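You operate a simulated robot arm through the tools that you are given. There is no shell and no other tool.

You are at the controls of a simulated two-armed robot. One attempt, no reset.

Task
Hold the magnet block on the top of the welding table steady with one hand and flip the magnet switch the other way with the other.

The check looks at the end state, three seconds after you hand in, the way a careful person would. Anything else that was tipped, shoved, dropped, spilled or broken makes it a failure.

Robot
Two 7-joint arms with two-finger parallel grippers on one trunk, on a base that drives. Base frame: it is fixed to the floor where the robot stands at the start and does not move with it; the origin is under the middle of the robot, x ahead of it, y to its left, z up. Readings come in mm, rad, newtons and seconds.
The left shoulder is at the start at [50, 165, 1105], the right one opposite. With the tool pointing down near the work surface each hand reaches from about 220 to 700 mm from the robot's upright axis, wherever it stands, measured 20 degrees to its own side. Places, roughly: magnet block [-2000, 1500, 1000]; magnet switch [-1900, 1600, 900]. Payload 3.91 kg a hand.
Tool frame (each hand has its own): the origin (TCP) lies between the finger pads and is the grasp point; the fingertips stand 30 mm ahead of it; z points along the fingers, y is the line along which they close. Largest opening 110 mm; finger width 20, thickness 10; the body of the gripper, 48 by 112 mm, starts 55 mm behind the TCP.
Orientation is that of the tool frame in the base frame, as a unit quaternion [w, x, y, z]. With the fingers straight down and closing along the base's y, the tool's x points along the base's -x, its y along +y and its z along -z.

Tools
- The arms move only by the tool nudge_tool. It takes "left_steps", "right_steps" or both (then of equal length, played together; a hand with none holds still); each is text: rows parted by semicolons, each of 7 numbers parted by spaces: the shift along the tool's x, y, z in m, then the turn, a rotation vector about the tool's x, y, z in rad, then the closure, from 0 (fully open) to 1 (shut). In form: tx ty tz rx ry rz gripper; .... A call has 1 to 20 rows; each row is the pose to reach, as a shift and turn from the pose commanded when the call began, along the tool's axes at that moment. Rows are played at 5 a second. More than 50 mm and 0.15 rad between two rows, or a gripper value outside its range, and nothing of the call is played. Where a pose cannot be reached the arm comes as near as it can. A force on the tool above 40 N (or 10 N above the force at the start of the call, whichever is more), or a blocked arm, ends the call early, and 0.2 s more pass. Each finger travels about 45 mm/s and halts on what it meets, pressing with about 42 N; the grip force reading is that of the motor and also rises with nothing between the fingers. The clock runs only during rows and for 0.2 s after the last one: add rows that repeat a pose to give the fingers time. The reply holds the time, the measured pose of the TCP, the force on the tool along the base axes, the opening and the grip force, in the units named above and with some noise, with the torque about the TCP (base axes, N m) and any sound that the robot's microphone picked up.
- Cameras (640 x 400 px; columns grow to the right, rows downward): "scene" is now at [118.9, -4.7, 1289.3]; the picture's right is [-0.07, -1.00, 0.00], its down [-0.42, 0.03, -0.90] and it looks along [0.90, -0.07, -0.43] (base axes); focal length 256 px, centre (320, 200). "left" rides on the left gripper at [72, -17, -103] in its tool frame; the picture's right is [0.23, 0.97, 0.00], its down [-0.76, 0.18, -0.62] and it looks along [-0.61, 0.14, 0.78] (tool axes); focal length 222 px, centre (320, 200). "right" rides on the right gripper at [72, 17, -103] in its tool frame; the picture's right is [-0.23, 0.97, 0.00], its down [-0.76, -0.18, -0.62] and it looks along [-0.61, -0.14, 0.78] (tool axes); focal length 222 px, centre (320, 200). There is no depth. A picture from a camera that has moved, and an enlarged one, comes with that camera's place and axes in the base frame and with its lens.
- capture(camera): a new picture of that camera. It takes no simulated time.
- move_column(by): slides the trunk up (or, below 0, down) by that many mm; the arms and the scene camera ride with it, the base frame stays. It gives what a move gives, with no picture.
- roll_base(legs): drives the robot by 1 to 6 legs, each [ahead, left, turn to the left] in mm, mm and rad, along the robot's own axes; the way and the turn of a leg run together, so that a leg with both is an arc; at most 1500 mm and 3.142 rad a leg. The arms and the cameras ride along, it lands a little off, and it stops where it bumps. It gives what a move gives.
- head_to(pan, tilt): turns the head with the scene camera to pan (to the left, within 1.396 rad either way) and tilt (down, from -0.506 to 1.204), counted from straight ahead of the robot. It gives what a move gives.
- close_up(camera, box): a new picture of the part [left, top, right, bottom] of that camera's present view, enlarged. It takes no simulated time.
- finish_job(): hands the job in; it is judged then, once.

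Places have to be worked out from the pictures, the camera data and where the tool is seen. Open the grippers and draw the arms clear of the work before you hand the job in, unless the task says otherwise.

The tools are called as name(argument=value, ...) on one line, values as JSON. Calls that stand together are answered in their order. nudge_tool: Moves the arms, as the interface text tells. Its arguments: {"type":"object","properties":{"left_steps":{"type":"string"},"right_steps":{"type":"string"}},"required":[]} The other tools are called the same way: move_column (by) slides the trunk up or down; roll_base (legs) drives the base; head_to (pan, tilt) turns the head that bears the scene camera; capture (camera) takes a picture; close_up (camera, box) takes an enlarged picture of a part of a camera's view; finish_job () hands the job in.

At the start:

```text
time: 0.0
left_tool_pos: [335.8, 109.8, 1196.5]
left_ee_rot: [0.0, 0.0, 1.0, -0.001]
left_contact_force: [0.2, 0.7, -0.5]
left_ft_torque: [0.02, -0.03, 0.01]
left_finger_gap: 110.0
left_gripper_force: 0.1
right_tool_pos: [336.4, -104.2, 1143.6]
right_ee_rot: [0.0, 0.001, 1.0, 0.001]
right_contact_force: [-0.2, 0.7, 0.0]
right_ft_torque: [0.02, 0.0, -0.02]
right_finger_gap: 110.0
right_gripper_force: 0.0
trunk travel left (down, up): [-325.0, 178.0]
robot x, y, heading: [-1.3, -1.2, 0.001]
head pan, tilt: [-0.075, 0.44]
```

scene: 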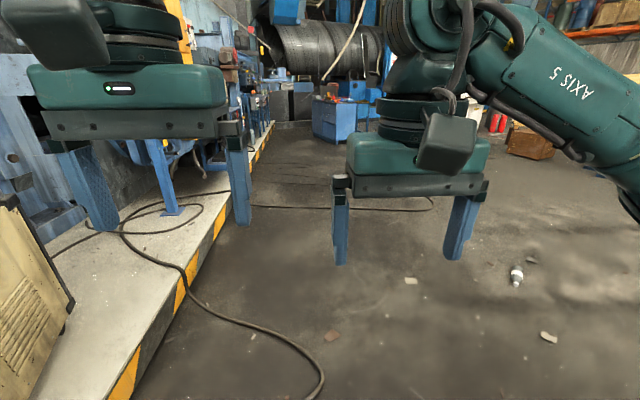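
right: 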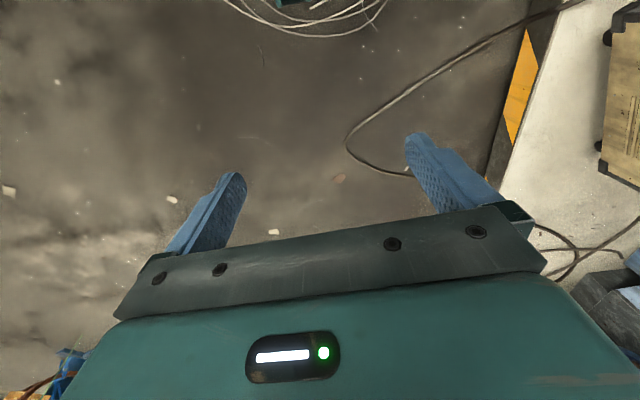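
left: 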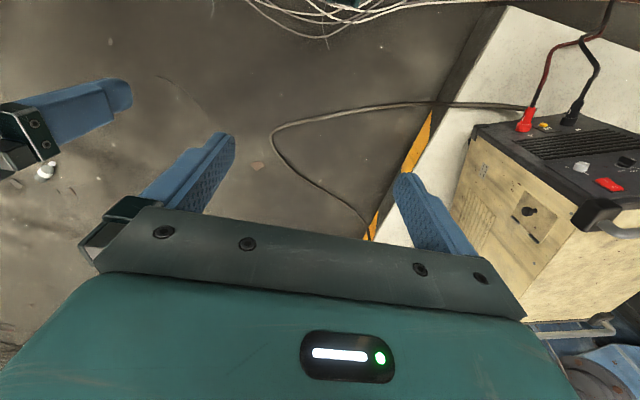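

The work lies behind me to the left, out of the current view. I'll pan the head left to see what's around before driving.

head_to(pan=1.39, tilt=0.3)

capture(camera="scene")

```text
time: 1.6
left_tool_pos: [335.9, 110.2, 1196.2]
left_ee_rot: [0.0, 0.0, 1.0, 0.0]
left_contact_force: [0.1, 0.6, -0.1]
left_ft_torque: [0.0, -0.01, -0.03]
left_finger_gap: 110.2
left_gripper_force: 0.1
right_tool_pos: [337.0, -105.9, 1143.9]
right_ee_rot: [-0.001, 0.001, 1.0, 0.001]
right_contact_force: [1.0, -0.1, 0.8]
right_ft_torque: [-0.01, -0.02, 0.01]
right_finger_gap: 110.0
right_gripper_force: 0.1
trunk travel left (down, up): [-325.0, 178.0]
robot x, y, heading: [-0.5, 1.3, -0.001]
head pan, tilt: [1.389, 0.3]
```

```text
taken
camera scene: at [44.0, 93.9, 1302.3], right [0.98, -0.18, 0.0], down [-0.05, -0.29, -0.96], along [0.17, 0.94, -0.3], focal length 256 px, centre (320, 200)
```

scene: 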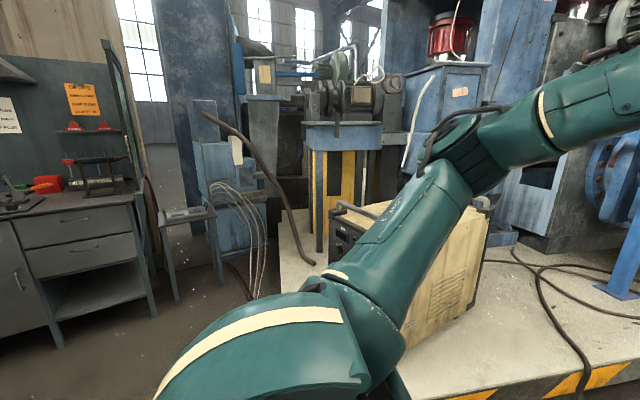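

The left side has a bench at upper left and a raised platform with a welder. I'll turn in place part of the way and look again.

roll_base(legs=[[0, 0, 1.3]])

head_to(pan=1.0, tilt=0.3)

capture(camera="scene")

```text
time: 5.3
left_tool_pos: [-34.1, 350.8, 1197.1]
left_ee_rot: [0.0, -0.625, 0.781, 0.0]
left_contact_force: [-0.2, -0.4, -0.2]
left_ft_torque: [0.0, 0.02, -0.01]
left_finger_gap: 109.8
left_gripper_force: 0.0
right_tool_pos: [175.8, 305.8, 1143.2]
right_ee_rot: [0.0, -0.626, 0.78, 0.0]
right_contact_force: [0.7, 0.8, -0.4]
right_ft_torque: [-0.03, 0.0, 0.02]
right_finger_gap: 110.3
right_gripper_force: 0.1
trunk travel left (down, up): [-325.0, 178.0]
robot x, y, heading: [-0.0, -2.2, 1.354]
head pan, tilt: [1.389, 0.3]
```

```text
time: 6.2
left_tool_pos: [-35.0, 350.6, 1196.4]
left_ee_rot: [0.0, -0.625, 0.781, 0.0]
left_contact_force: [0.1, -0.5, 0.1]
left_ft_torque: [0.01, 0.01, 0.03]
left_finger_gap: 110.1
left_gripper_force: 0.2
right_tool_pos: [174.9, 306.2, 1143.7]
right_ee_rot: [-0.001, -0.625, 0.78, 0.001]
right_contact_force: [0.1, -0.4, 0.0]
right_ft_torque: [0.0, -0.02, 0.05]
right_finger_gap: 109.9
right_gripper_force: 0.0
trunk travel left (down, up): [-325.0, 178.0]
robot x, y, heading: [-0.6, -1.4, 1.358]
head pan, tilt: [1.0, 0.3]
```

```text
taken
camera scene: at [-61.7, 96.9, 1302.3], right [0.71, 0.7, 0.0], down [0.21, -0.21, -0.96], along [-0.67, 0.68, -0.3], focal length 256 px, centre (320, 200)
```

scene: 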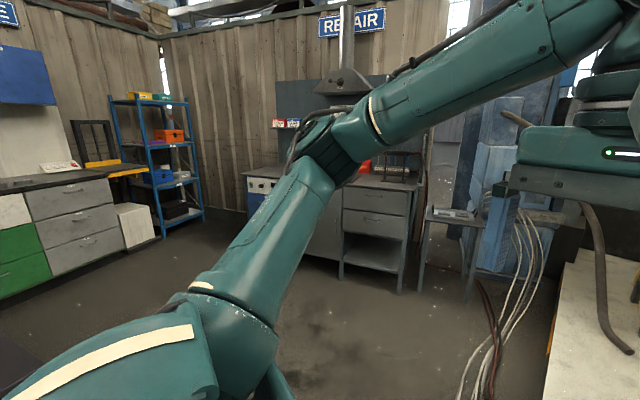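

The bench under the REPAIR sign is around the stated place, but my arm hides it. I'll turn further to face it.

roll_base(legs=[[0, 0, 1.1]])

head_to(pan=0.0, tilt=0.25)

capture(camera="scene")

```text
time: 9.4
left_tool_pos: [-332.6, 119.5, 1197.2]
left_ee_rot: [0.0, 0.946, -0.324, 0.0]
left_contact_force: [0.1, 0.3, -0.2]
left_ft_torque: [0.04, 0.0, 0.0]
left_finger_gap: 109.8
left_gripper_force: 0.1
right_tool_pos: [-202.5, 288.5, 1143.5]
right_ee_rot: [0.0, 0.946, -0.325, 0.0]
right_contact_force: [0.8, 0.4, -0.3]
right_ft_torque: [0.01, 0.01, -0.01]
right_finger_gap: 110.0
right_gripper_force: 0.1
trunk travel left (down, up): [-325.0, 178.0]
robot x, y, heading: [-0.7, -0.6, 2.481]
head pan, tilt: [1.0, 0.3]
```

```text
time: 10.7
left_tool_pos: [-331.6, 118.1, 1196.3]
left_ee_rot: [0.0, 0.946, -0.325, 0.0]
left_contact_force: [-0.3, 0.2, -0.5]
left_ft_torque: [-0.01, -0.02, 0.01]
left_finger_gap: 110.0
left_gripper_force: 0.1
right_tool_pos: [-202.3, 289.1, 1144.5]
right_ee_rot: [0.001, 0.946, -0.324, 0.001]
right_contact_force: [0.0, -0.1, -0.2]
right_ft_torque: [-0.01, -0.02, 0.0]
right_finger_gap: 110.0
right_gripper_force: 0.1
trunk travel left (down, up): [-325.0, 178.0]
robot x, y, heading: [-1.7, 0.4, 2.483]
head pan, tilt: [0.0, 0.25]
```

```text
taken
camera scene: at [-99.1, 77.3, 1307.0], right [0.61, 0.79, 0.0], down [0.2, -0.15, -0.97], along [-0.77, 0.59, -0.25], focal length 256 px, centre (320, 200)
```

scene: 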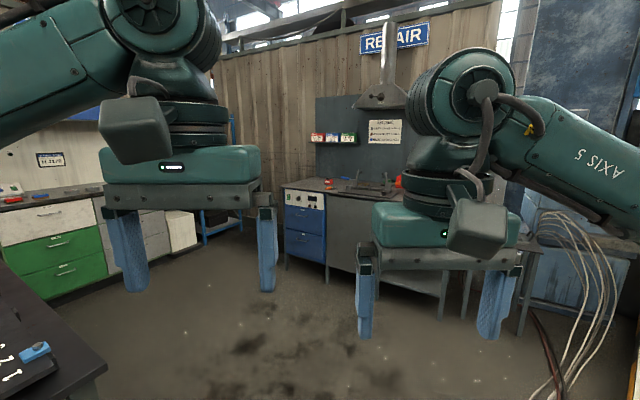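

Facing the welding table now, visible between the hands. I'll zoom in on it.

close_up(camera="scene", box=[260, 100, 420, 200])

close_up(camera="scene", box=[260, 160, 480, 300])

```text
4.00 times, centred on (340, 150) of scene
camera zoom: at [-99.1, 77.3, 1307.0], right [0.61, 0.79, 0.0], down [0.2, -0.15, -0.97], along [-0.77, 0.59, -0.25], focal length 1023 px, centre (240, 400)
```

zoom: 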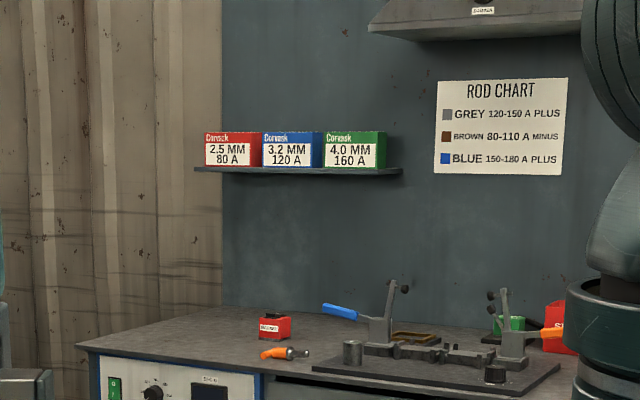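

```text
2.86 times, centred on (370, 230) of scene
camera zoom: at [-99.1, 77.3, 1307.0], right [0.61, 0.79, 0.0], down [0.2, -0.15, -0.97], along [-0.77, 0.59, -0.25], focal length 731 px, centre (177, 114)
```

zoom: 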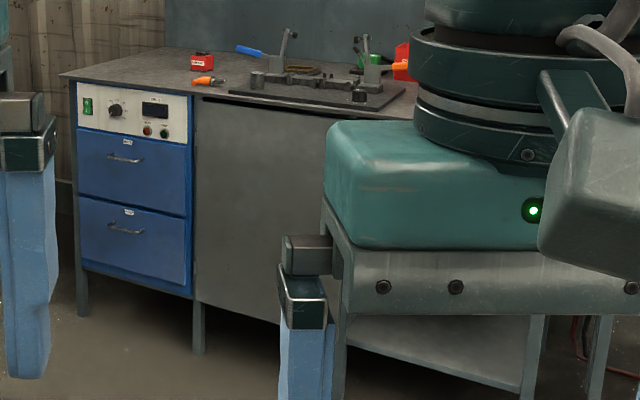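

A small red block with a black lever and a white label sits at the left of the table top; beside it are an orange thing and a fixture. There is also a dark desk near at left, so I check it before driving forward.

head_to(pan=0.7, tilt=0.6)

capture(camera="scene")

capture(camera="left")

capture(camera="right")

```text
time: 11.7
left_tool_pos: [-331.9, 118.7, 1196.6]
left_ee_rot: [0.0, 0.946, -0.325, 0.0]
left_contact_force: [0.1, 0.2, -0.5]
left_ft_torque: [0.01, -0.01, -0.02]
left_finger_gap: 110.0
left_gripper_force: 0.0
right_tool_pos: [-201.6, 288.7, 1143.1]
right_ee_rot: [0.002, 0.946, -0.324, 0.001]
right_contact_force: [0.9, 0.3, 0.2]
right_ft_torque: [-0.03, 0.0, 0.02]
right_finger_gap: 110.3
right_gripper_force: 0.1
trunk travel left (down, up): [-325.0, 178.0]
robot x, y, heading: [1.2, -3.6, 2.479]
head pan, tilt: [0.7, 0.6]
```

```text
taken
camera scene: at [-113.7, 16.7, 1274.8], right [-0.04, 1.0, 0.0], down [0.56, 0.02, -0.83], along [-0.82, -0.03, -0.56], focal length 256 px, centre (320, 200)
```

scene: 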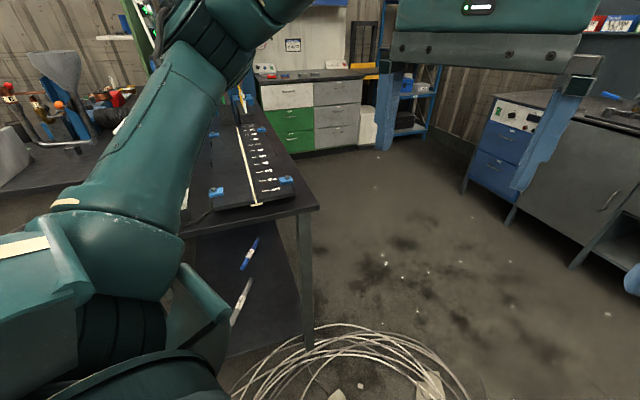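

```text
taken
camera left: at [-263.9, 87.6, 1300.4], right [-0.42, -0.91, 0.0], down [-0.71, 0.33, 0.62], along [-0.57, 0.26, -0.78], focal length 222 px, centre (320, 200)
```

left: 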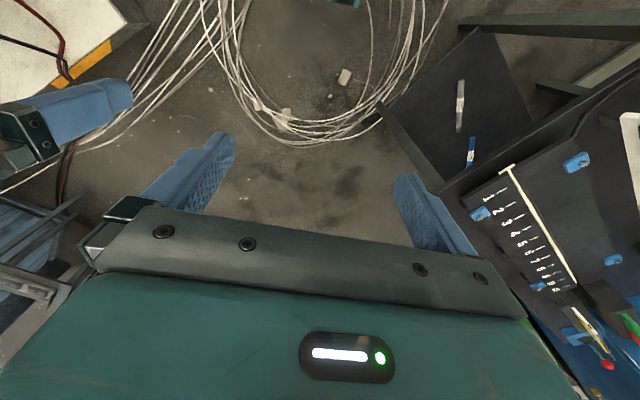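

```text
taken
camera right: at [-155.2, 230.9, 1246.9], right [-0.78, -0.63, 0.0], down [-0.49, 0.61, 0.62], along [-0.39, 0.48, -0.78], focal length 222 px, centre (320, 200)
```

right: 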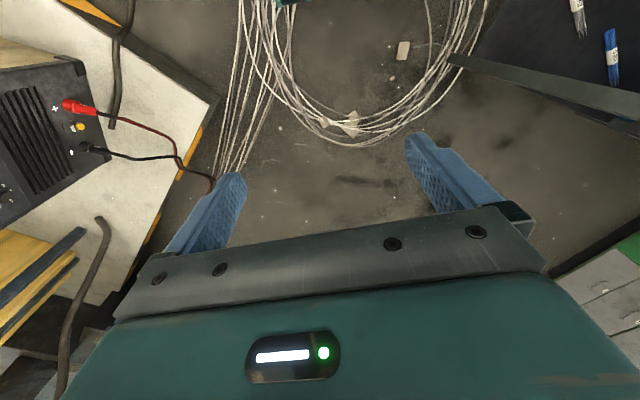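

The desk corner is about 470 mm left of my path and the platform about 650 mm right, so a straight drive ahead with a slight shift right clears both. I'll drive about 1000 mm toward the welding table and re-look.

roll_base(legs=[[300, -80, 0], [700, 0, 0]])

head_to(pan=0.0, tilt=0.35)

capture(camera="scene")

```text
time: 17.3
left_tool_pos: [-1073.4, 802.5, 1196.1]
left_ee_rot: [0.0, 0.945, -0.327, 0.0]
left_contact_force: [-0.1, -0.1, 0.5]
left_ft_torque: [0.01, 0.0, -0.01]
left_finger_gap: 109.9
left_gripper_force: 0.1
right_tool_pos: [-942.0, 972.1, 1144.2]
right_ee_rot: [0.001, 0.945, -0.327, 0.001]
right_contact_force: [-0.1, -0.6, -0.4]
right_ft_torque: [0.01, 0.02, -0.01]
right_finger_gap: 109.9
right_gripper_force: 0.0
trunk travel left (down, up): [-325.0, 178.0]
robot x, y, heading: [-740.3, 680.9, 2.472]
head pan, tilt: [0.7, 0.6]
```

```text
time: 18.4
left_tool_pos: [-1072.3, 803.5, 1196.3]
left_ee_rot: [0.0, 0.945, -0.327, 0.0]
left_contact_force: [-0.9, 0.2, -0.3]
left_ft_torque: [0.02, -0.01, 0.02]
left_finger_gap: 110.1
left_gripper_force: 0.2
right_tool_pos: [-941.9, 972.3, 1143.8]
right_ee_rot: [0.001, 0.945, -0.328, 0.001]
right_contact_force: [0.2, 0.2, 0.3]
right_ft_torque: [-0.04, 0.01, -0.03]
right_finger_gap: 110.2
right_gripper_force: 0.2
trunk travel left (down, up): [-325.0, 178.0]
robot x, y, heading: [-739.3, 683.8, 2.47]
head pan, tilt: [0.0, 0.351]
```

```text
taken
camera scene: at [-840.9, 759.7, 1297.5], right [0.62, 0.79, 0.0], down [0.27, -0.21, -0.94], along [-0.74, 0.58, -0.34], focal length 256 px, centre (320, 200)
```

scene: 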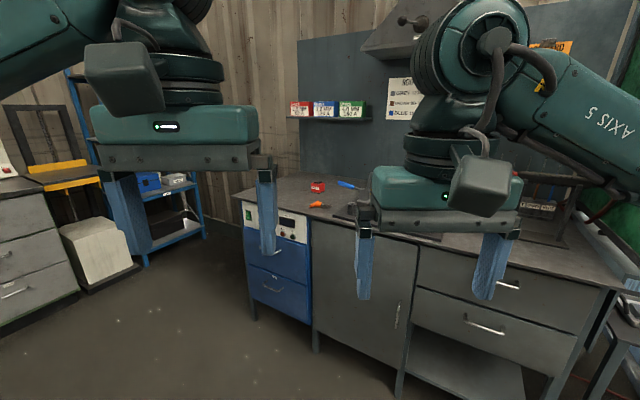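

Closer now. I'll zoom in on the left part of the table with the red block and the panel.

close_up(camera="scene", box=[280, 160, 376, 220])

close_up(camera="scene", box=[232, 180, 328, 240])

```text
6.67 times, centred on (328, 190) of scene
camera zoom: at [-840.9, 759.7, 1297.5], right [0.62, 0.79, 0.0], down [0.27, -0.21, -0.94], along [-0.74, 0.58, -0.34], focal length 1705 px, centre (267, 267)
```

zoom: 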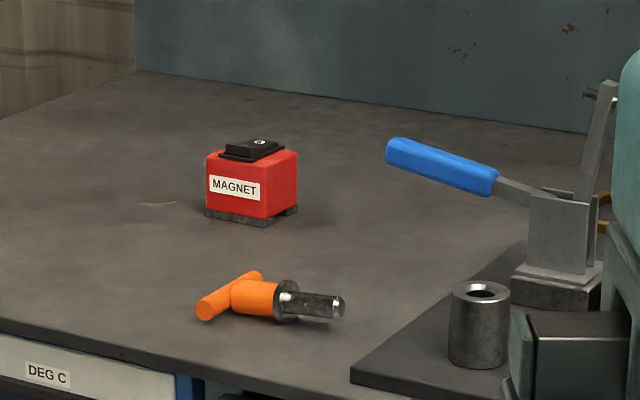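

```text
6.67 times, centred on (280, 210) of scene
camera zoom: at [-840.9, 759.7, 1297.5], right [0.62, 0.79, 0.0], down [0.27, -0.21, -0.94], along [-0.74, 0.58, -0.34], focal length 1705 px, centre (587, 133)
```

zoom: 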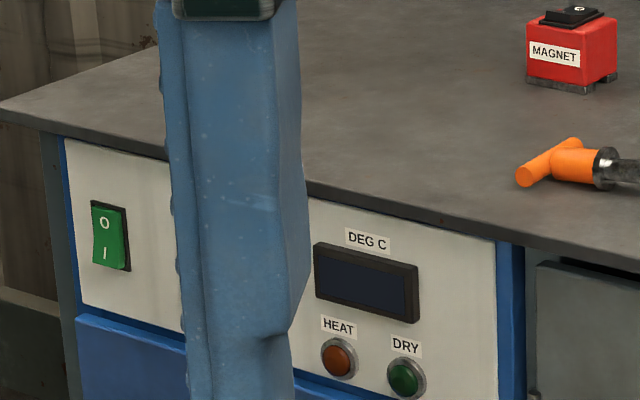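

The block is a small red box labelled MAGNET with a black rocker switch on top, roughly at [-2020, 1660, 830-890]; the table's front edge runs about 20° off base x, so I should face it with heading ≈1.93. I'll turn, slide left in front of the block and stop about 1.1 m away for a better look.

roll_base(legs=[[0, 0, -0.54], [0, 855, 0], [200, 0, 0]])

head_to(pan=0.0, tilt=0.45)

capture(camera="scene")

```text
time: 28.9
left_tool_pos: [-1833.7, 826.1, 1196.4]
left_ee_rot: [-0.001, 0.83, -0.557, 0.0]
left_contact_force: [-0.4, 0.4, -1.1]
left_ft_torque: [0.0, -0.02, -0.03]
left_finger_gap: 109.8
left_gripper_force: 0.0
right_tool_pos: [-1634.7, 908.3, 1143.9]
right_ee_rot: [0.001, 0.83, -0.557, 0.0]
right_contact_force: [0.0, 0.2, 0.5]
right_ft_torque: [0.02, 0.0, 0.01]
right_finger_gap: 110.2
right_gripper_force: 0.0
trunk travel left (down, up): [-325.0, 178.0]
robot x, y, heading: [-1607.3, 557.6, 1.962]
head pan, tilt: [0.0, 0.351]
```

```text
time: 29.5
left_tool_pos: [-1833.1, 826.2, 1197.0]
left_ee_rot: [-0.001, 0.831, -0.557, 0.001]
left_contact_force: [-0.2, -0.6, -0.8]
left_ft_torque: [0.0, 0.0, 0.02]
left_finger_gap: 110.2
left_gripper_force: 0.0
right_tool_pos: [-1635.4, 908.0, 1144.5]
right_ee_rot: [0.001, 0.83, -0.557, 0.0]
right_contact_force: [0.1, 0.2, -0.4]
right_ft_torque: [-0.03, 0.01, 0.03]
right_finger_gap: 109.9
right_gripper_force: 0.1
trunk travel left (down, up): [-325.0, 178.0]
robot x, y, heading: [-1604.2, 559.0, 1.958]
head pan, tilt: [0.0, 0.45]
```

```text
taken
camera scene: at [-1652.7, 671.9, 1288.4], right [0.93, 0.38, 0.0], down [0.17, -0.4, -0.9], along [-0.34, 0.83, -0.43], focal length 256 px, centre (320, 200)
```

scene: 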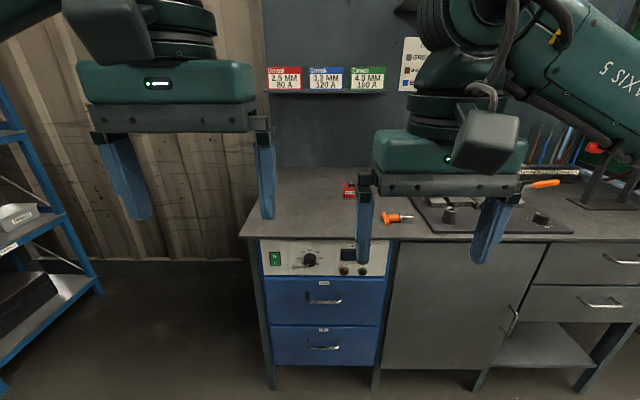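

Triangulating the three views puts the block near [-1897, 1570, 880], table edge ~760 mm ahead of my axis and block ~1047 mm ahead, 111 mm to my right. I'll look down to judge my own base's front clearance before closing in.

head_to(pan=0.0, tilt=1.15)

capture(camera="scene")

capture(camera="right")

```text
time: 30.6
left_tool_pos: [-1832.0, 826.5, 1196.3]
left_ee_rot: [0.0, 0.83, -0.558, 0.0]
left_contact_force: [1.1, -0.5, -0.4]
left_ft_torque: [0.01, -0.02, 0.0]
left_finger_gap: 110.2
left_gripper_force: 0.0
right_tool_pos: [-1635.5, 909.2, 1144.5]
right_ee_rot: [0.001, 0.83, -0.557, 0.0]
right_contact_force: [1.1, 0.0, 0.6]
right_ft_torque: [-0.04, -0.01, -0.02]
right_finger_gap: 109.7
right_gripper_force: 0.0
trunk travel left (down, up): [-325.0, 178.0]
robot x, y, heading: [-1604.0, 557.8, 1.962]
head pan, tilt: [0.0, 1.15]
```

```text
taken
camera scene: at [-1640.5, 642.0, 1233.1], right [0.93, 0.38, 0.0], down [0.35, -0.84, -0.41], along [-0.16, 0.38, -0.91], focal length 256 px, centre (320, 200)
```

scene: 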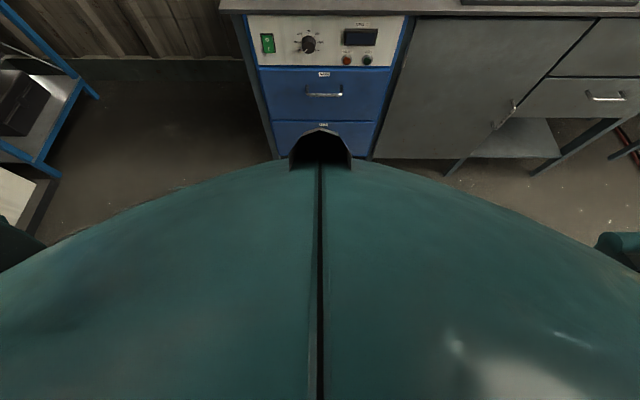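

```text
taken
camera right: at [-1624.0, 834.8, 1247.0], right [-0.99, -0.16, 0.0], down [-0.12, 0.77, 0.62], along [-0.1, 0.61, -0.78], focal length 222 px, centre (320, 200)
```

right: 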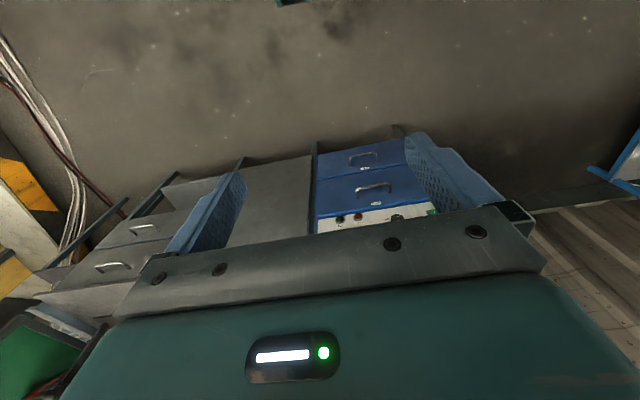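

My torso hides the base's front, so I'll close in with care: 350 mm ahead and 100 mm right, leaving the table edge ~410 mm from my axis.

roll_base(legs=[[0, -100, 0], [350, 0, 0]])

head_to(pan=0.0, tilt=0.6)

capture(camera="scene")

capture(camera="left")

capture(camera="right")

```text
time: 34.0
left_tool_pos: [-1876.9, 1191.8, 1197.8]
left_ee_rot: [0.0, 0.83, -0.557, 0.0]
left_contact_force: [0.3, 0.4, -0.3]
left_ft_torque: [0.0, 0.02, 0.0]
left_finger_gap: 110.3
left_gripper_force: 0.1
right_tool_pos: [-1680.1, 1274.8, 1143.4]
right_ee_rot: [0.001, 0.831, -0.557, 0.0]
right_contact_force: [-0.8, 0.4, -0.1]
right_ft_torque: [-0.05, 0.0, 0.01]
right_finger_gap: 109.8
right_gripper_force: 0.1
trunk travel left (down, up): [-325.0, 178.0]
robot x, y, heading: [-1650.3, 918.7, 1.963]
head pan, tilt: [0.0, 1.15]
```

```text
time: 35.0
left_tool_pos: [-1877.3, 1191.5, 1196.6]
left_ee_rot: [0.0, 0.831, -0.557, 0.0]
left_contact_force: [-0.9, 0.4, -0.6]
left_ft_torque: [-0.03, 0.02, -0.01]
left_finger_gap: 110.1
left_gripper_force: 0.1
right_tool_pos: [-1680.2, 1273.3, 1144.4]
right_ee_rot: [0.001, 0.831, -0.557, 0.001]
right_contact_force: [0.7, 0.1, -0.2]
right_ft_torque: [-0.02, 0.0, 0.01]
right_finger_gap: 110.1
right_gripper_force: 0.1
trunk travel left (down, up): [-325.0, 178.0]
robot x, y, heading: [-1647.7, 921.6, 1.963]
head pan, tilt: [0.0, 0.6]
```

```text
taken
camera scene: at [-1695.8, 1034.1, 1274.7], right [0.92, 0.38, 0.0], down [0.22, -0.52, -0.82], along [-0.31, 0.76, -0.57], focal length 256 px, centre (320, 200)
```

scene: 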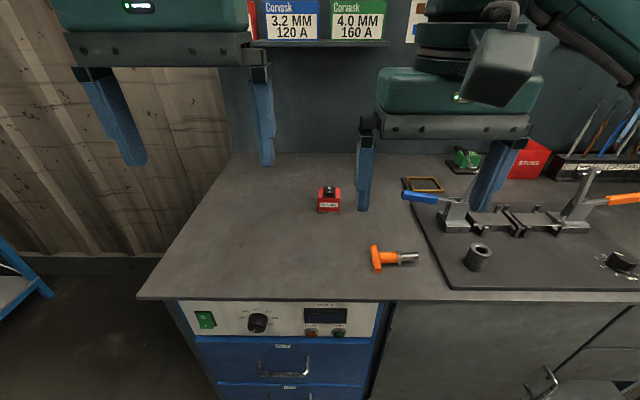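

```text
taken
camera left: at [-1833.9, 1130.3, 1300.5], right [-0.81, -0.58, 0.0], down [-0.45, 0.64, 0.62], along [-0.36, 0.51, -0.78], focal length 222 px, centre (320, 200)
```

left: 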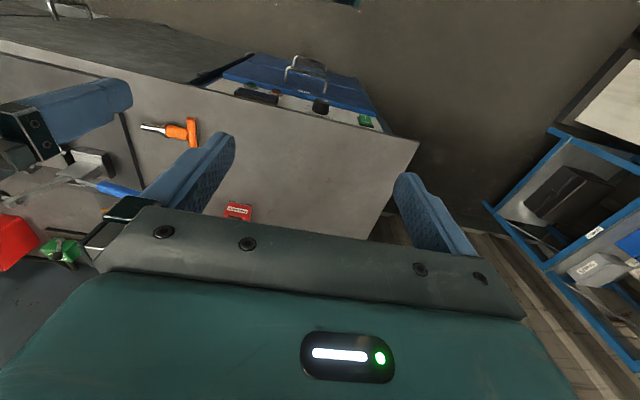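

```text
taken
camera right: at [-1668.5, 1200.3, 1247.1], right [-0.99, -0.16, 0.0], down [-0.12, 0.77, 0.62], along [-0.1, 0.61, -0.78], focal length 222 px, centre (320, 200)
```

right: 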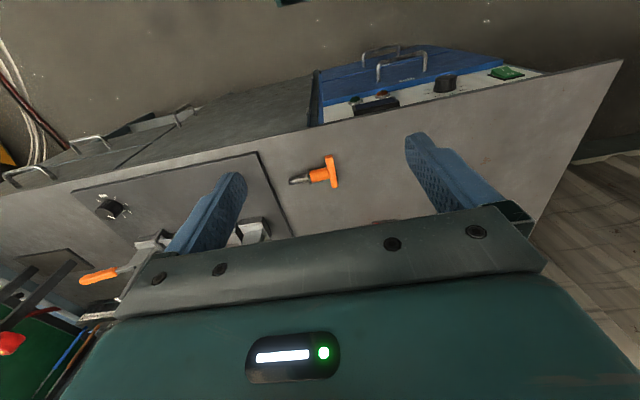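

The block is clearly visible at scene (329,200). I'll zoom on it and the surroundings to measure its pose and which way the rocker lies.

close_up(camera="scene", box=[304, 180, 352, 220])

close_up(camera="scene", box=[280, 150, 480, 290])

```text
10.00 times, centred on (328, 200) of scene
camera zoom: at [-1695.8, 1034.1, 1274.7], right [0.92, 0.38, 0.0], down [0.22, -0.52, -0.82], along [-0.31, 0.76, -0.57], focal length 2557 px, centre (240, 200)
```

zoom: 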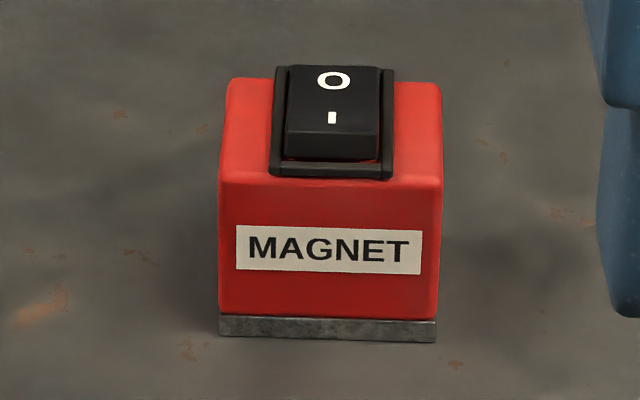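

```text
2.86 times, centred on (380, 220) of scene
camera zoom: at [-1695.8, 1034.1, 1274.7], right [0.92, 0.38, 0.0], down [0.22, -0.52, -0.82], along [-0.31, 0.76, -0.57], focal length 731 px, centre (149, 143)
```

zoom: 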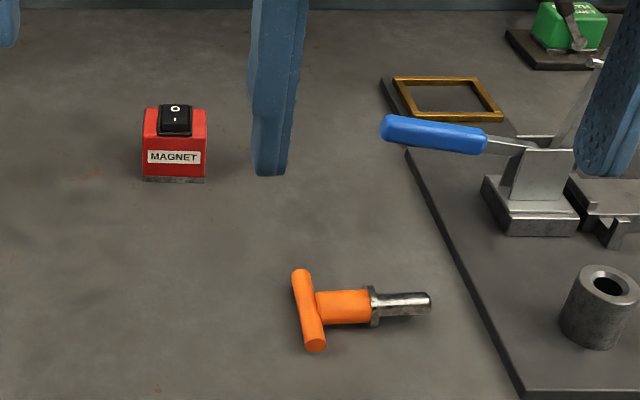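

The rocker's "I" end (near me) stands proud and the "O" end lies down, so the flip should be pressing the near "I" end. The block is ~670 mm ahead of my axis and ~20 mm right; I'll creep forward in small steps, watching for any shortfall that signals a bump.

roll_base(legs=[[45, 0, 0]])

```text
time: 35.9
left_tool_pos: [-1894.4, 1232.7, 1196.4]
left_ee_rot: [0.0, 0.831, -0.557, 0.0]
left_contact_force: [-0.1, -0.2, 0.6]
left_ft_torque: [-0.04, 0.0, -0.01]
left_finger_gap: 110.0
left_gripper_force: 0.1
right_tool_pos: [-1698.0, 1315.6, 1144.2]
right_ee_rot: [0.001, 0.831, -0.557, 0.0]
right_contact_force: [-0.3, 0.8, -0.1]
right_ft_torque: [-0.02, -0.01, 0.01]
right_finger_gap: 109.8
right_gripper_force: 0.0
trunk travel left (down, up): [-325.0, 178.0]
robot x, y, heading: [-1666.3, 962.2, 1.964]
head pan, tilt: [0.0, 0.6]
```

That step ran its full 45 mm with no bump. One more of 40 mm.

roll_base(legs=[[40, 0, 0]])

capture(camera="scene")

```text
time: 36.9
left_tool_pos: [-1905.0, 1255.7, 1197.0]
left_ee_rot: [0.001, 0.831, -0.556, 0.0]
left_contact_force: [-0.7, -0.2, 0.0]
left_ft_torque: [-0.01, 0.01, 0.0]
left_finger_gap: 110.0
left_gripper_force: 0.0
right_tool_pos: [-1706.8, 1340.6, 1145.8]
right_ee_rot: [0.0, 0.831, -0.556, 0.0]
right_contact_force: [-0.1, 0.1, 0.2]
right_ft_torque: [0.01, -0.02, 0.03]
right_finger_gap: 109.8
right_gripper_force: 0.1
trunk travel left (down, up): [-325.0, 178.0]
robot x, y, heading: [-1674.2, 989.4, 1.958]
head pan, tilt: [0.0, 0.6]
stopped in leg 1: the robot was blocked; the commanded pose is now the measured one
```

```text
taken
camera scene: at [-1722.5, 1099.1, 1275.0], right [0.92, 0.38, 0.0], down [0.22, -0.52, -0.83], along [-0.32, 0.76, -0.56], focal length 256 px, centre (320, 200)
```

scene: 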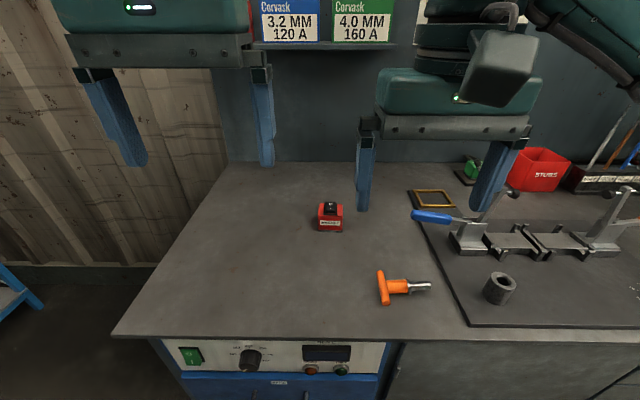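

The base touched the table about 28 mm in; everything on the table looks undisturbed. I'll back off a few mm so nothing is pressed, then zoom on the block from here.

roll_base(legs=[[-12, 0, 0]])

capture(camera="scene")

close_up(camera="scene", box=[306, 192, 354, 240])

```text
time: 37.6
left_tool_pos: [-1900.7, 1247.0, 1195.7]
left_ee_rot: [0.0, 0.832, -0.555, 0.0]
left_contact_force: [0.1, 0.1, 0.5]
left_ft_torque: [0.02, 0.02, 0.03]
left_finger_gap: 110.0
left_gripper_force: 0.0
right_tool_pos: [-1703.5, 1329.3, 1144.4]
right_ee_rot: [0.001, 0.831, -0.556, 0.0]
right_contact_force: [-0.4, 0.8, -0.2]
right_ft_torque: [0.01, 0.02, 0.0]
right_finger_gap: 109.9
right_gripper_force: 0.0
trunk travel left (down, up): [-325.0, 178.0]
robot x, y, heading: [-1673.8, 977.7, 1.962]
head pan, tilt: [0.0, 0.6]
```

```text
taken
camera scene: at [-1718.4, 1089.1, 1274.9], right [0.92, 0.38, 0.0], down [0.22, -0.52, -0.83], along [-0.32, 0.76, -0.56], focal length 256 px, centre (320, 200)
```

scene: 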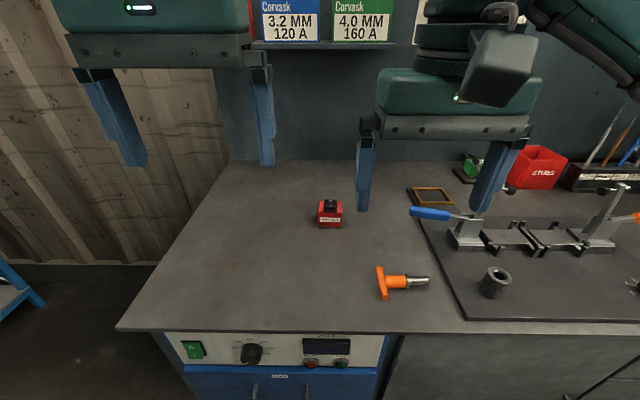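

```text
8.33 times, centred on (330, 216) of scene
camera zoom: at [-1718.4, 1089.1, 1274.9], right [0.92, 0.38, 0.0], down [0.22, -0.52, -0.83], along [-0.32, 0.76, -0.56], focal length 2131 px, centre (237, 67)
```

zoom: 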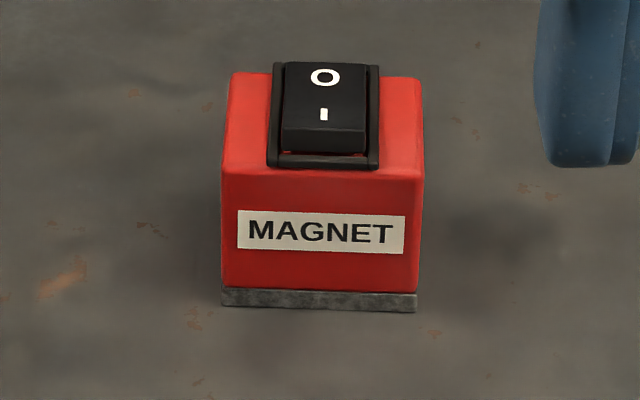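

Base is backed off and the table is undisturbed; the block is ~56×45×48 mm, yawed about −3.5° relative to my heading, with the rocker's near end raised. I'll send the right hand forward at its current height so its wrist camera looks down on the block for measuring.

nudge_tool(right_steps="-0.04 0 0 0 0 0 0; -0.08 0 0 0 0 0 0; -0.12 0 0 0 0 0 0; -0.16 0 0 0 0 0 0; -0.2 0 0 0 0 0 0; -0.2 0 0 0 0 0 0")

capture(camera="right")

capture(camera="scene")

```text
time: 39.0
left_tool_pos: [-1899.8, 1247.7, 1197.1]
left_ee_rot: [0.001, 0.832, -0.555, 0.0]
left_contact_force: [0.2, 0.6, 0.0]
left_ft_torque: [0.01, 0.01, 0.01]
left_finger_gap: 110.0
left_gripper_force: 0.1
right_tool_pos: [-1781.3, 1513.3, 1141.4]
right_ee_rot: [0.002, 0.831, -0.556, 0.0]
right_contact_force: [0.0, -0.1, -0.4]
right_ft_torque: [-0.01, -0.01, 0.02]
right_finger_gap: 109.9
right_gripper_force: 0.0
trunk travel left (down, up): [-325.0, 178.0]
robot x, y, heading: [-1674.3, 979.7, 1.963]
head pan, tilt: [0.0, 0.6]
```

```text
taken
camera right: at [-1769.4, 1440.1, 1244.1], right [-0.99, -0.16, 0.0], down [-0.13, 0.77, 0.62], along [-0.1, 0.61, -0.78], focal length 222 px, centre (320, 200)
```

right: 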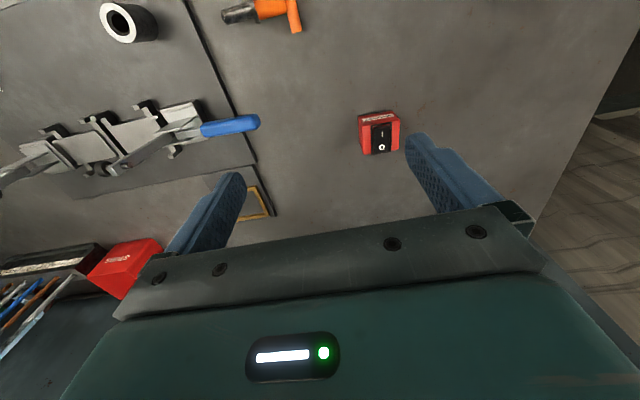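

```text
taken
camera scene: at [-1718.4, 1089.7, 1274.8], right [0.92, 0.38, 0.0], down [0.22, -0.52, -0.83], along [-0.32, 0.76, -0.56], focal length 256 px, centre (320, 200)
```

scene: 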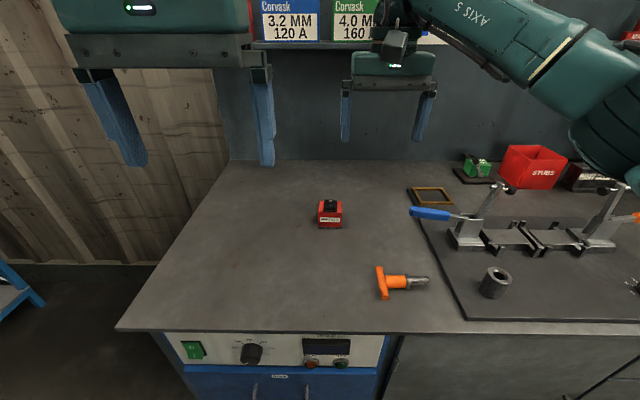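

The right wrist camera sees the block from above at about (380,132). Zooming in there.

close_up(camera="right", box=[340, 95, 420, 165])

close_up(camera="scene", box=[306, 192, 354, 240])

```text
5.71 times, centred on (380, 130) of right
camera zoom: at [-1769.4, 1440.1, 1244.1], right [-0.99, -0.16, 0.0], down [-0.13, 0.77, 0.62], along [-0.1, 0.61, -0.78], focal length 1269 px, centre (-23, 600)
```

zoom: 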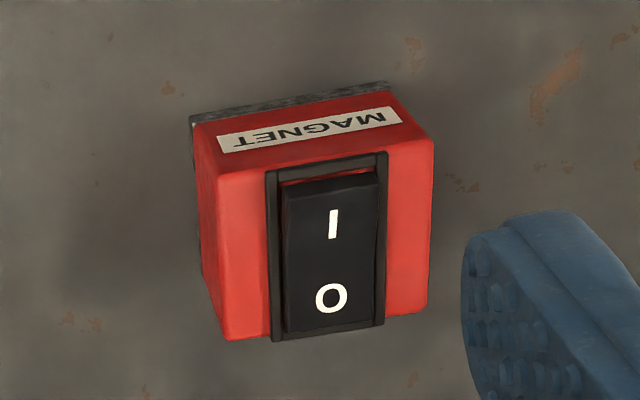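

```text
8.33 times, centred on (330, 216) of scene
camera zoom: at [-1718.4, 1089.7, 1274.8], right [0.92, 0.38, 0.0], down [0.22, -0.52, -0.83], along [-0.32, 0.76, -0.56], focal length 2131 px, centre (237, 67)
```

zoom: 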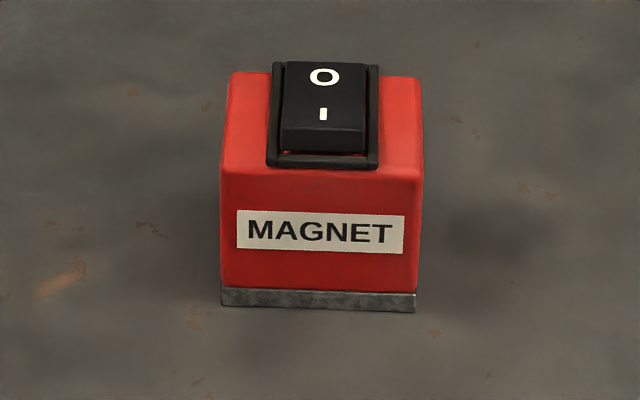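

Triangulating the corners in my own frame (X ahead, Y left of my axis): block footprint ≈57.7×49 mm, centre ≈(623, −27), Z 859→908.5, yaw ≈ −3.7° to my heading. I'll zoom tighter on the rocker from both cameras to get its height and slope.

close_up(camera="right", box=[368, 108, 400, 144])

close_up(camera="scene", box=[322, 195, 346, 215])

```text
11.11 times, centred on (384, 126) of right
camera zoom: at [-1769.4, 1440.1, 1244.1], right [-0.99, -0.16, 0.0], down [-0.13, 0.77, 0.62], along [-0.1, 0.61, -0.78], focal length 2468 px, centre (-391, 1022)
```

zoom: 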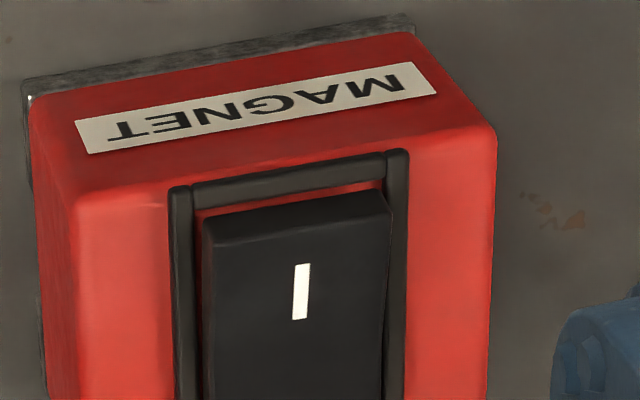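

```text
16.00 times, centred on (334, 205) of scene
camera zoom: at [-1718.4, 1089.7, 1274.8], right [0.92, 0.38, 0.0], down [0.22, -0.52, -0.83], along [-0.32, 0.76, -0.56], focal length 4092 px, centre (96, 120)
```

zoom: 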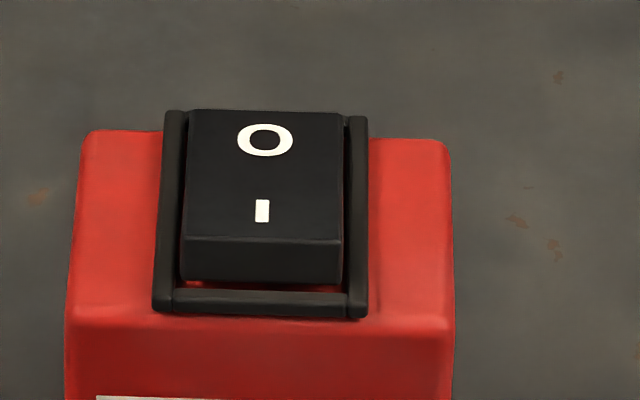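

The rocker: near ("I") edge is at about X 602, Z 923, far ("O") end ~Z 915, width 23 mm (Y −15…−38), so it must be pressed on the near edge. Plan: left hand comes from the left tilted 25° below horizontal and grips front/back faces; right hand presses the near edge, leaning back toward me. First I pull the right hand back and reorient the left hand high above the table.

nudge_tool(left_steps="-0.0132 -0.0005 0.0062 0.0605 0.0645 -0.0949 0; -0.0264 -0.001 0.0124 0.1210 0.1290 -0.1899 0; -0.0396 -0.0015 0.0186 0.1814 0.1935 -0.2848 0; -0.0529 -0.002 0.0249 0.2419 0.2580 -0.3797 0; -0.0661 -0.0025 0.0311 0.3024 0.3225 -0.4746 0; -0.0793 -0.003 0.0373 0.3629 0.3871 -0.5696 0; -0.0925 -0.0035 0.0435 0.4233 0.4516 -0.6645 0; -0.1057 -0.004 0.0497 0.4838 0.5161 -0.7594 0; -0.1189 -0.0045 0.0559 0.5443 0.5806 -0.8544 0; -0.1321 -0.005 0.0621 0.6048 0.6451 -0.9493 0; -0.1454 -0.0055 0.0684 0.6653 0.7096 -1.0442 0; -0.1586 -0.006 0.0746 0.7257 0.7741 -1.1391 0; -0.1718 -0.0065 0.0808 0.7862 0.8386 -1.2341 0; -0.185 -0.007 0.087 0.8467 0.9031 -1.3290 0; -0.185 -0.007 0.087 0.8467 0.9031 -1.3290 0", right_steps="0.01 -0.004 0 0 0 0 0; 0.02 -0.008 0 0 0 0 0; 0.03 -0.012 0 0 0 0 0; 0.04 -0.016 0 0 0 0 0; 0.05 -0.02 0 0 0 0 0; 0.06 -0.024 0 0 0 0 0; 0.07 -0.028 0 0 0 0 0; 0.08 -0.032 0 0 0 0 0; 0.09 -0.036 0 0 0 0 0; 0.1 -0.04 0 0 0 0 0; 0.11 -0.044 0 0 0 0 0; 0.12 -0.048 0 0 0 0 0; 0.13 -0.052 0 0 0 0 0; 0.14 -0.055 0 0 0 0 0; 0.14 -0.055 0 0 0 0 0")

capture(camera="scene")

capture(camera="left")

```text
time: 42.2
left_tool_pos: [-1965.1, 1419.8, 1111.6]
left_ee_rot: [-0.087, 0.831, 0.139, 0.531]
left_contact_force: [-0.2, 0.6, -0.6]
left_ft_torque: [-0.04, 0.02, 0.02]
left_finger_gap: 109.8
left_gripper_force: 0.0
right_tool_pos: [-1676.5, 1405.9, 1144.1]
right_ee_rot: [0.002, 0.83, -0.558, 0.0]
right_contact_force: [0.7, 0.0, -0.5]
right_ft_torque: [-0.01, 0.0, 0.0]
right_finger_gap: 110.2
right_gripper_force: 0.1
trunk travel left (down, up): [-325.0, 178.0]
robot x, y, heading: [-1671.2, 978.4, 1.964]
head pan, tilt: [0.0, 0.6]
```

```text
taken
camera scene: at [-1718.7, 1089.8, 1274.8], right [0.92, 0.38, 0.0], down [0.22, -0.52, -0.83], along [-0.32, 0.76, -0.56], focal length 256 px, centre (320, 200)
```

scene: 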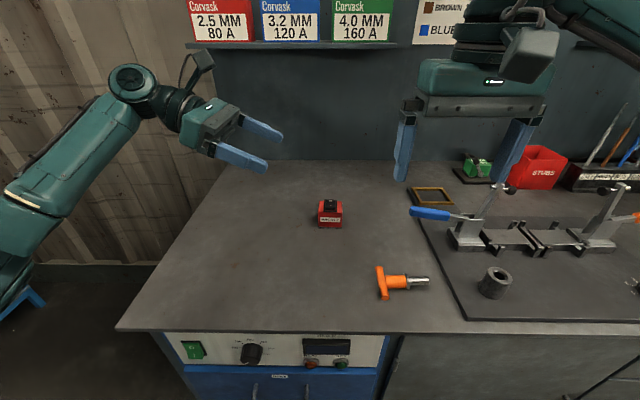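

```text
taken
camera left: at [-2030.0, 1415.8, 1220.6], right [0.41, -0.89, 0.21], down [-0.78, -0.46, -0.43], along [0.47, 0.01, -0.88], focal length 222 px, centre (320, 200)
```

left: 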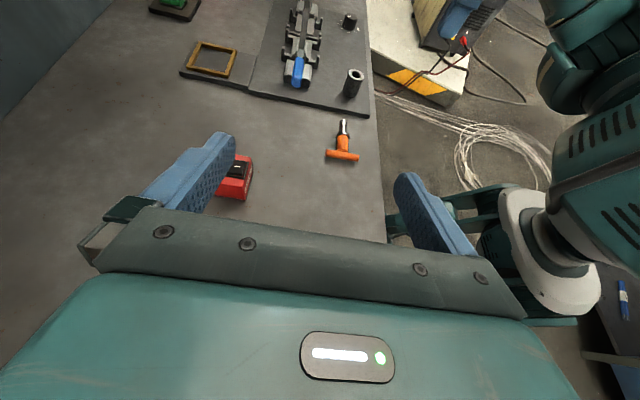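

The left hand took the wanted orientation cleanly. Now I move it to a point straight above the grasp (TCP at z≈1000), fingers open, still well clear of the block.

nudge_tool(left_steps="-0.0094 -0.0189 0.0238 0 0 0 0; -0.0188 -0.0378 0.0476 0 0 0 0; -0.0282 -0.0567 0.0714 0 0 0 0; -0.0376 -0.0755 0.0951 0 0 0 0; -0.047 -0.0944 0.1189 0 0 0 0; -0.0564 -0.1133 0.1427 0 0 0 0; -0.0564 -0.1133 0.1427 0 0 0 0")

capture(camera="scene")

capture(camera="left")

```text
time: 43.8
left_tool_pos: [-1900.0, 1562.2, 995.2]
left_ee_rot: [-0.087, 0.832, 0.139, 0.529]
left_contact_force: [0.1, 0.8, 0.5]
left_ft_torque: [-0.03, 0.02, 0.0]
left_finger_gap: 110.0
left_gripper_force: 0.1
right_tool_pos: [-1676.0, 1404.8, 1144.6]
right_ee_rot: [0.001, 0.831, -0.557, 0.002]
right_contact_force: [0.6, -0.1, 0.6]
right_ft_torque: [-0.02, 0.02, 0.02]
right_finger_gap: 110.0
right_gripper_force: 0.0
trunk travel left (down, up): [-325.0, 178.0]
robot x, y, heading: [-1671.6, 980.6, 1.961]
head pan, tilt: [0.0, 0.6]
```

```text
taken
camera scene: at [-1718.8, 1089.6, 1274.8], right [0.92, 0.38, 0.0], down [0.22, -0.52, -0.83], along [-0.32, 0.76, -0.56], focal length 256 px, centre (320, 200)
```

scene: 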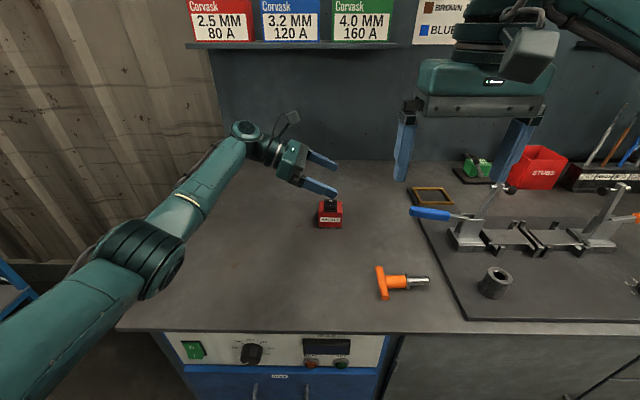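

```text
taken
camera left: at [-1965.0, 1556.6, 1105.8], right [0.41, -0.89, 0.21], down [-0.78, -0.45, -0.43], along [0.47, 0.01, -0.88], focal length 222 px, centre (320, 200)
```

left: 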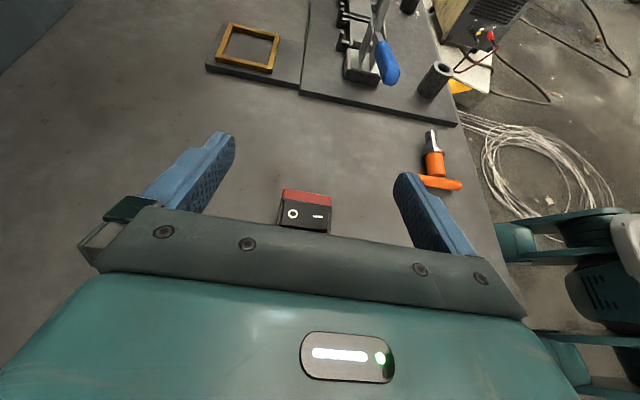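

The block sits squarely between the open fingers. I'll zoom in on it from the left camera to check centring before descending.

close_up(camera="left", box=[260, 170, 356, 240])

close_up(camera="scene", box=[220, 100, 360, 240])

```text
5.71 times, centred on (308, 205) of left
camera zoom: at [-1965.0, 1556.6, 1105.8], right [0.41, -0.89, 0.21], down [-0.78, -0.45, -0.43], along [0.47, 0.01, -0.88], focal length 1269 px, centre (389, 171)
```

zoom: 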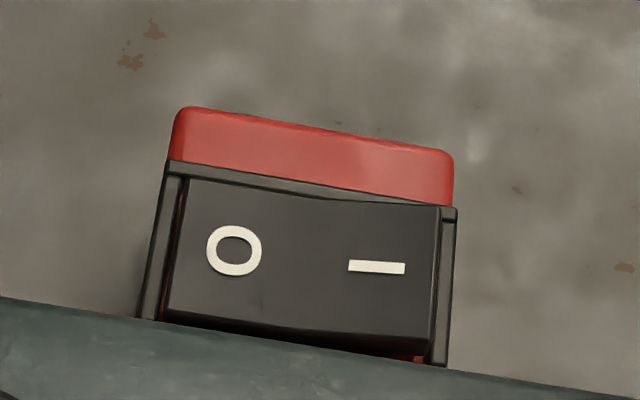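

```text
2.86 times, centred on (290, 170) of scene
camera zoom: at [-1718.8, 1089.6, 1274.8], right [0.92, 0.38, 0.0], down [0.22, -0.52, -0.83], along [-0.32, 0.76, -0.56], focal length 731 px, centre (406, 286)
```

zoom: 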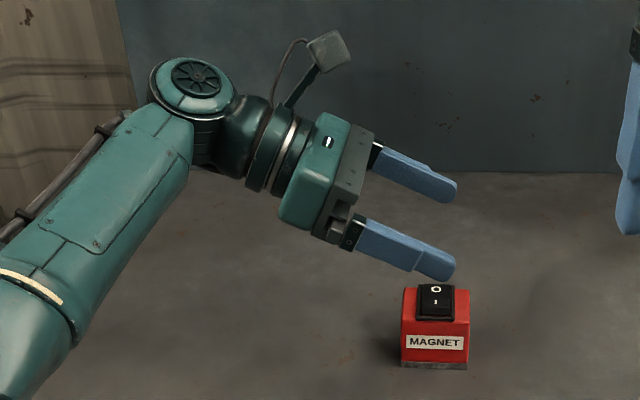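

Centring is good: block spans tool-y −23.8…+26.4 (about 1.3 mm off) and is parallel to the fingers. I'll descend 80 mm straight down with open fingers straddling it, then check.

nudge_tool(left_steps="-0.0145 0.0002 0.0068 0 0 0 0; -0.0289 0.0004 0.0135 0 0 0 0; -0.0434 0.0006 0.0203 0 0 0 0; -0.0579 0.0008 0.0271 0 0 0 0; -0.0724 0.001 0.0338 0 0 0 0; -0.0724 0.0011 0.0338 0 0 0 0")

capture(camera="scene")

capture(camera="left")

```text
time: 45.2
left_tool_pos: [-1901.2, 1559.7, 918.5]
left_ee_rot: [-0.087, 0.833, 0.138, 0.529]
left_contact_force: [0.0, 1.2, -0.2]
left_ft_torque: [-0.03, -0.03, 0.02]
left_finger_gap: 110.1
left_gripper_force: 0.1
right_tool_pos: [-1675.8, 1405.4, 1144.8]
right_ee_rot: [0.002, 0.831, -0.556, 0.0]
right_contact_force: [0.4, 0.0, -0.6]
right_ft_torque: [0.03, 0.03, -0.01]
right_finger_gap: 110.2
right_gripper_force: 0.0
trunk travel left (down, up): [-325.0, 178.0]
robot x, y, heading: [-1672.4, 979.8, 1.959]
head pan, tilt: [0.0, 0.6]
```

```text
taken
camera scene: at [-1718.7, 1089.7, 1274.8], right [0.92, 0.38, 0.0], down [0.22, -0.52, -0.83], along [-0.32, 0.76, -0.56], focal length 256 px, centre (320, 200)
```

scene: 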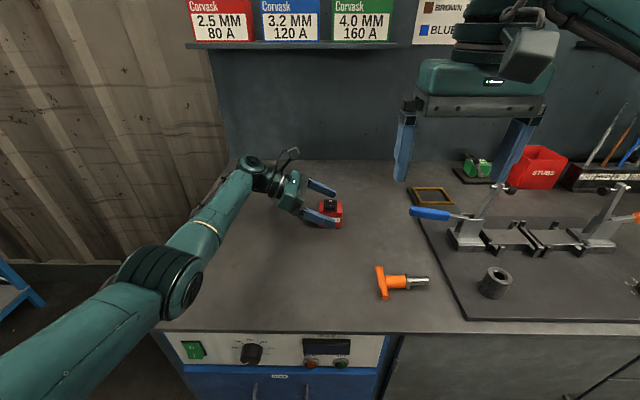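

```text
taken
camera left: at [-1966.1, 1555.3, 1027.3], right [0.41, -0.89, 0.21], down [-0.78, -0.45, -0.43], along [0.47, 0.01, -0.88], focal length 222 px, centre (320, 200)
```

left: 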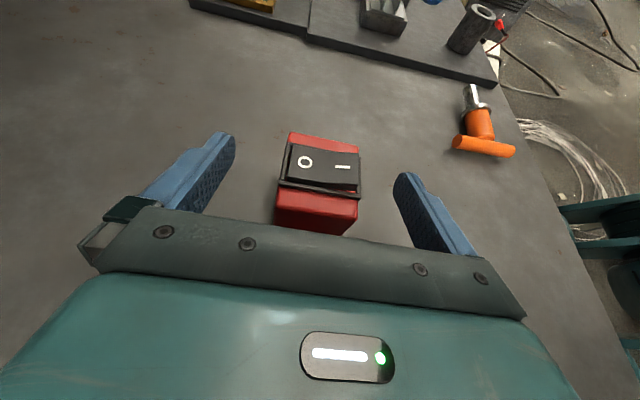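

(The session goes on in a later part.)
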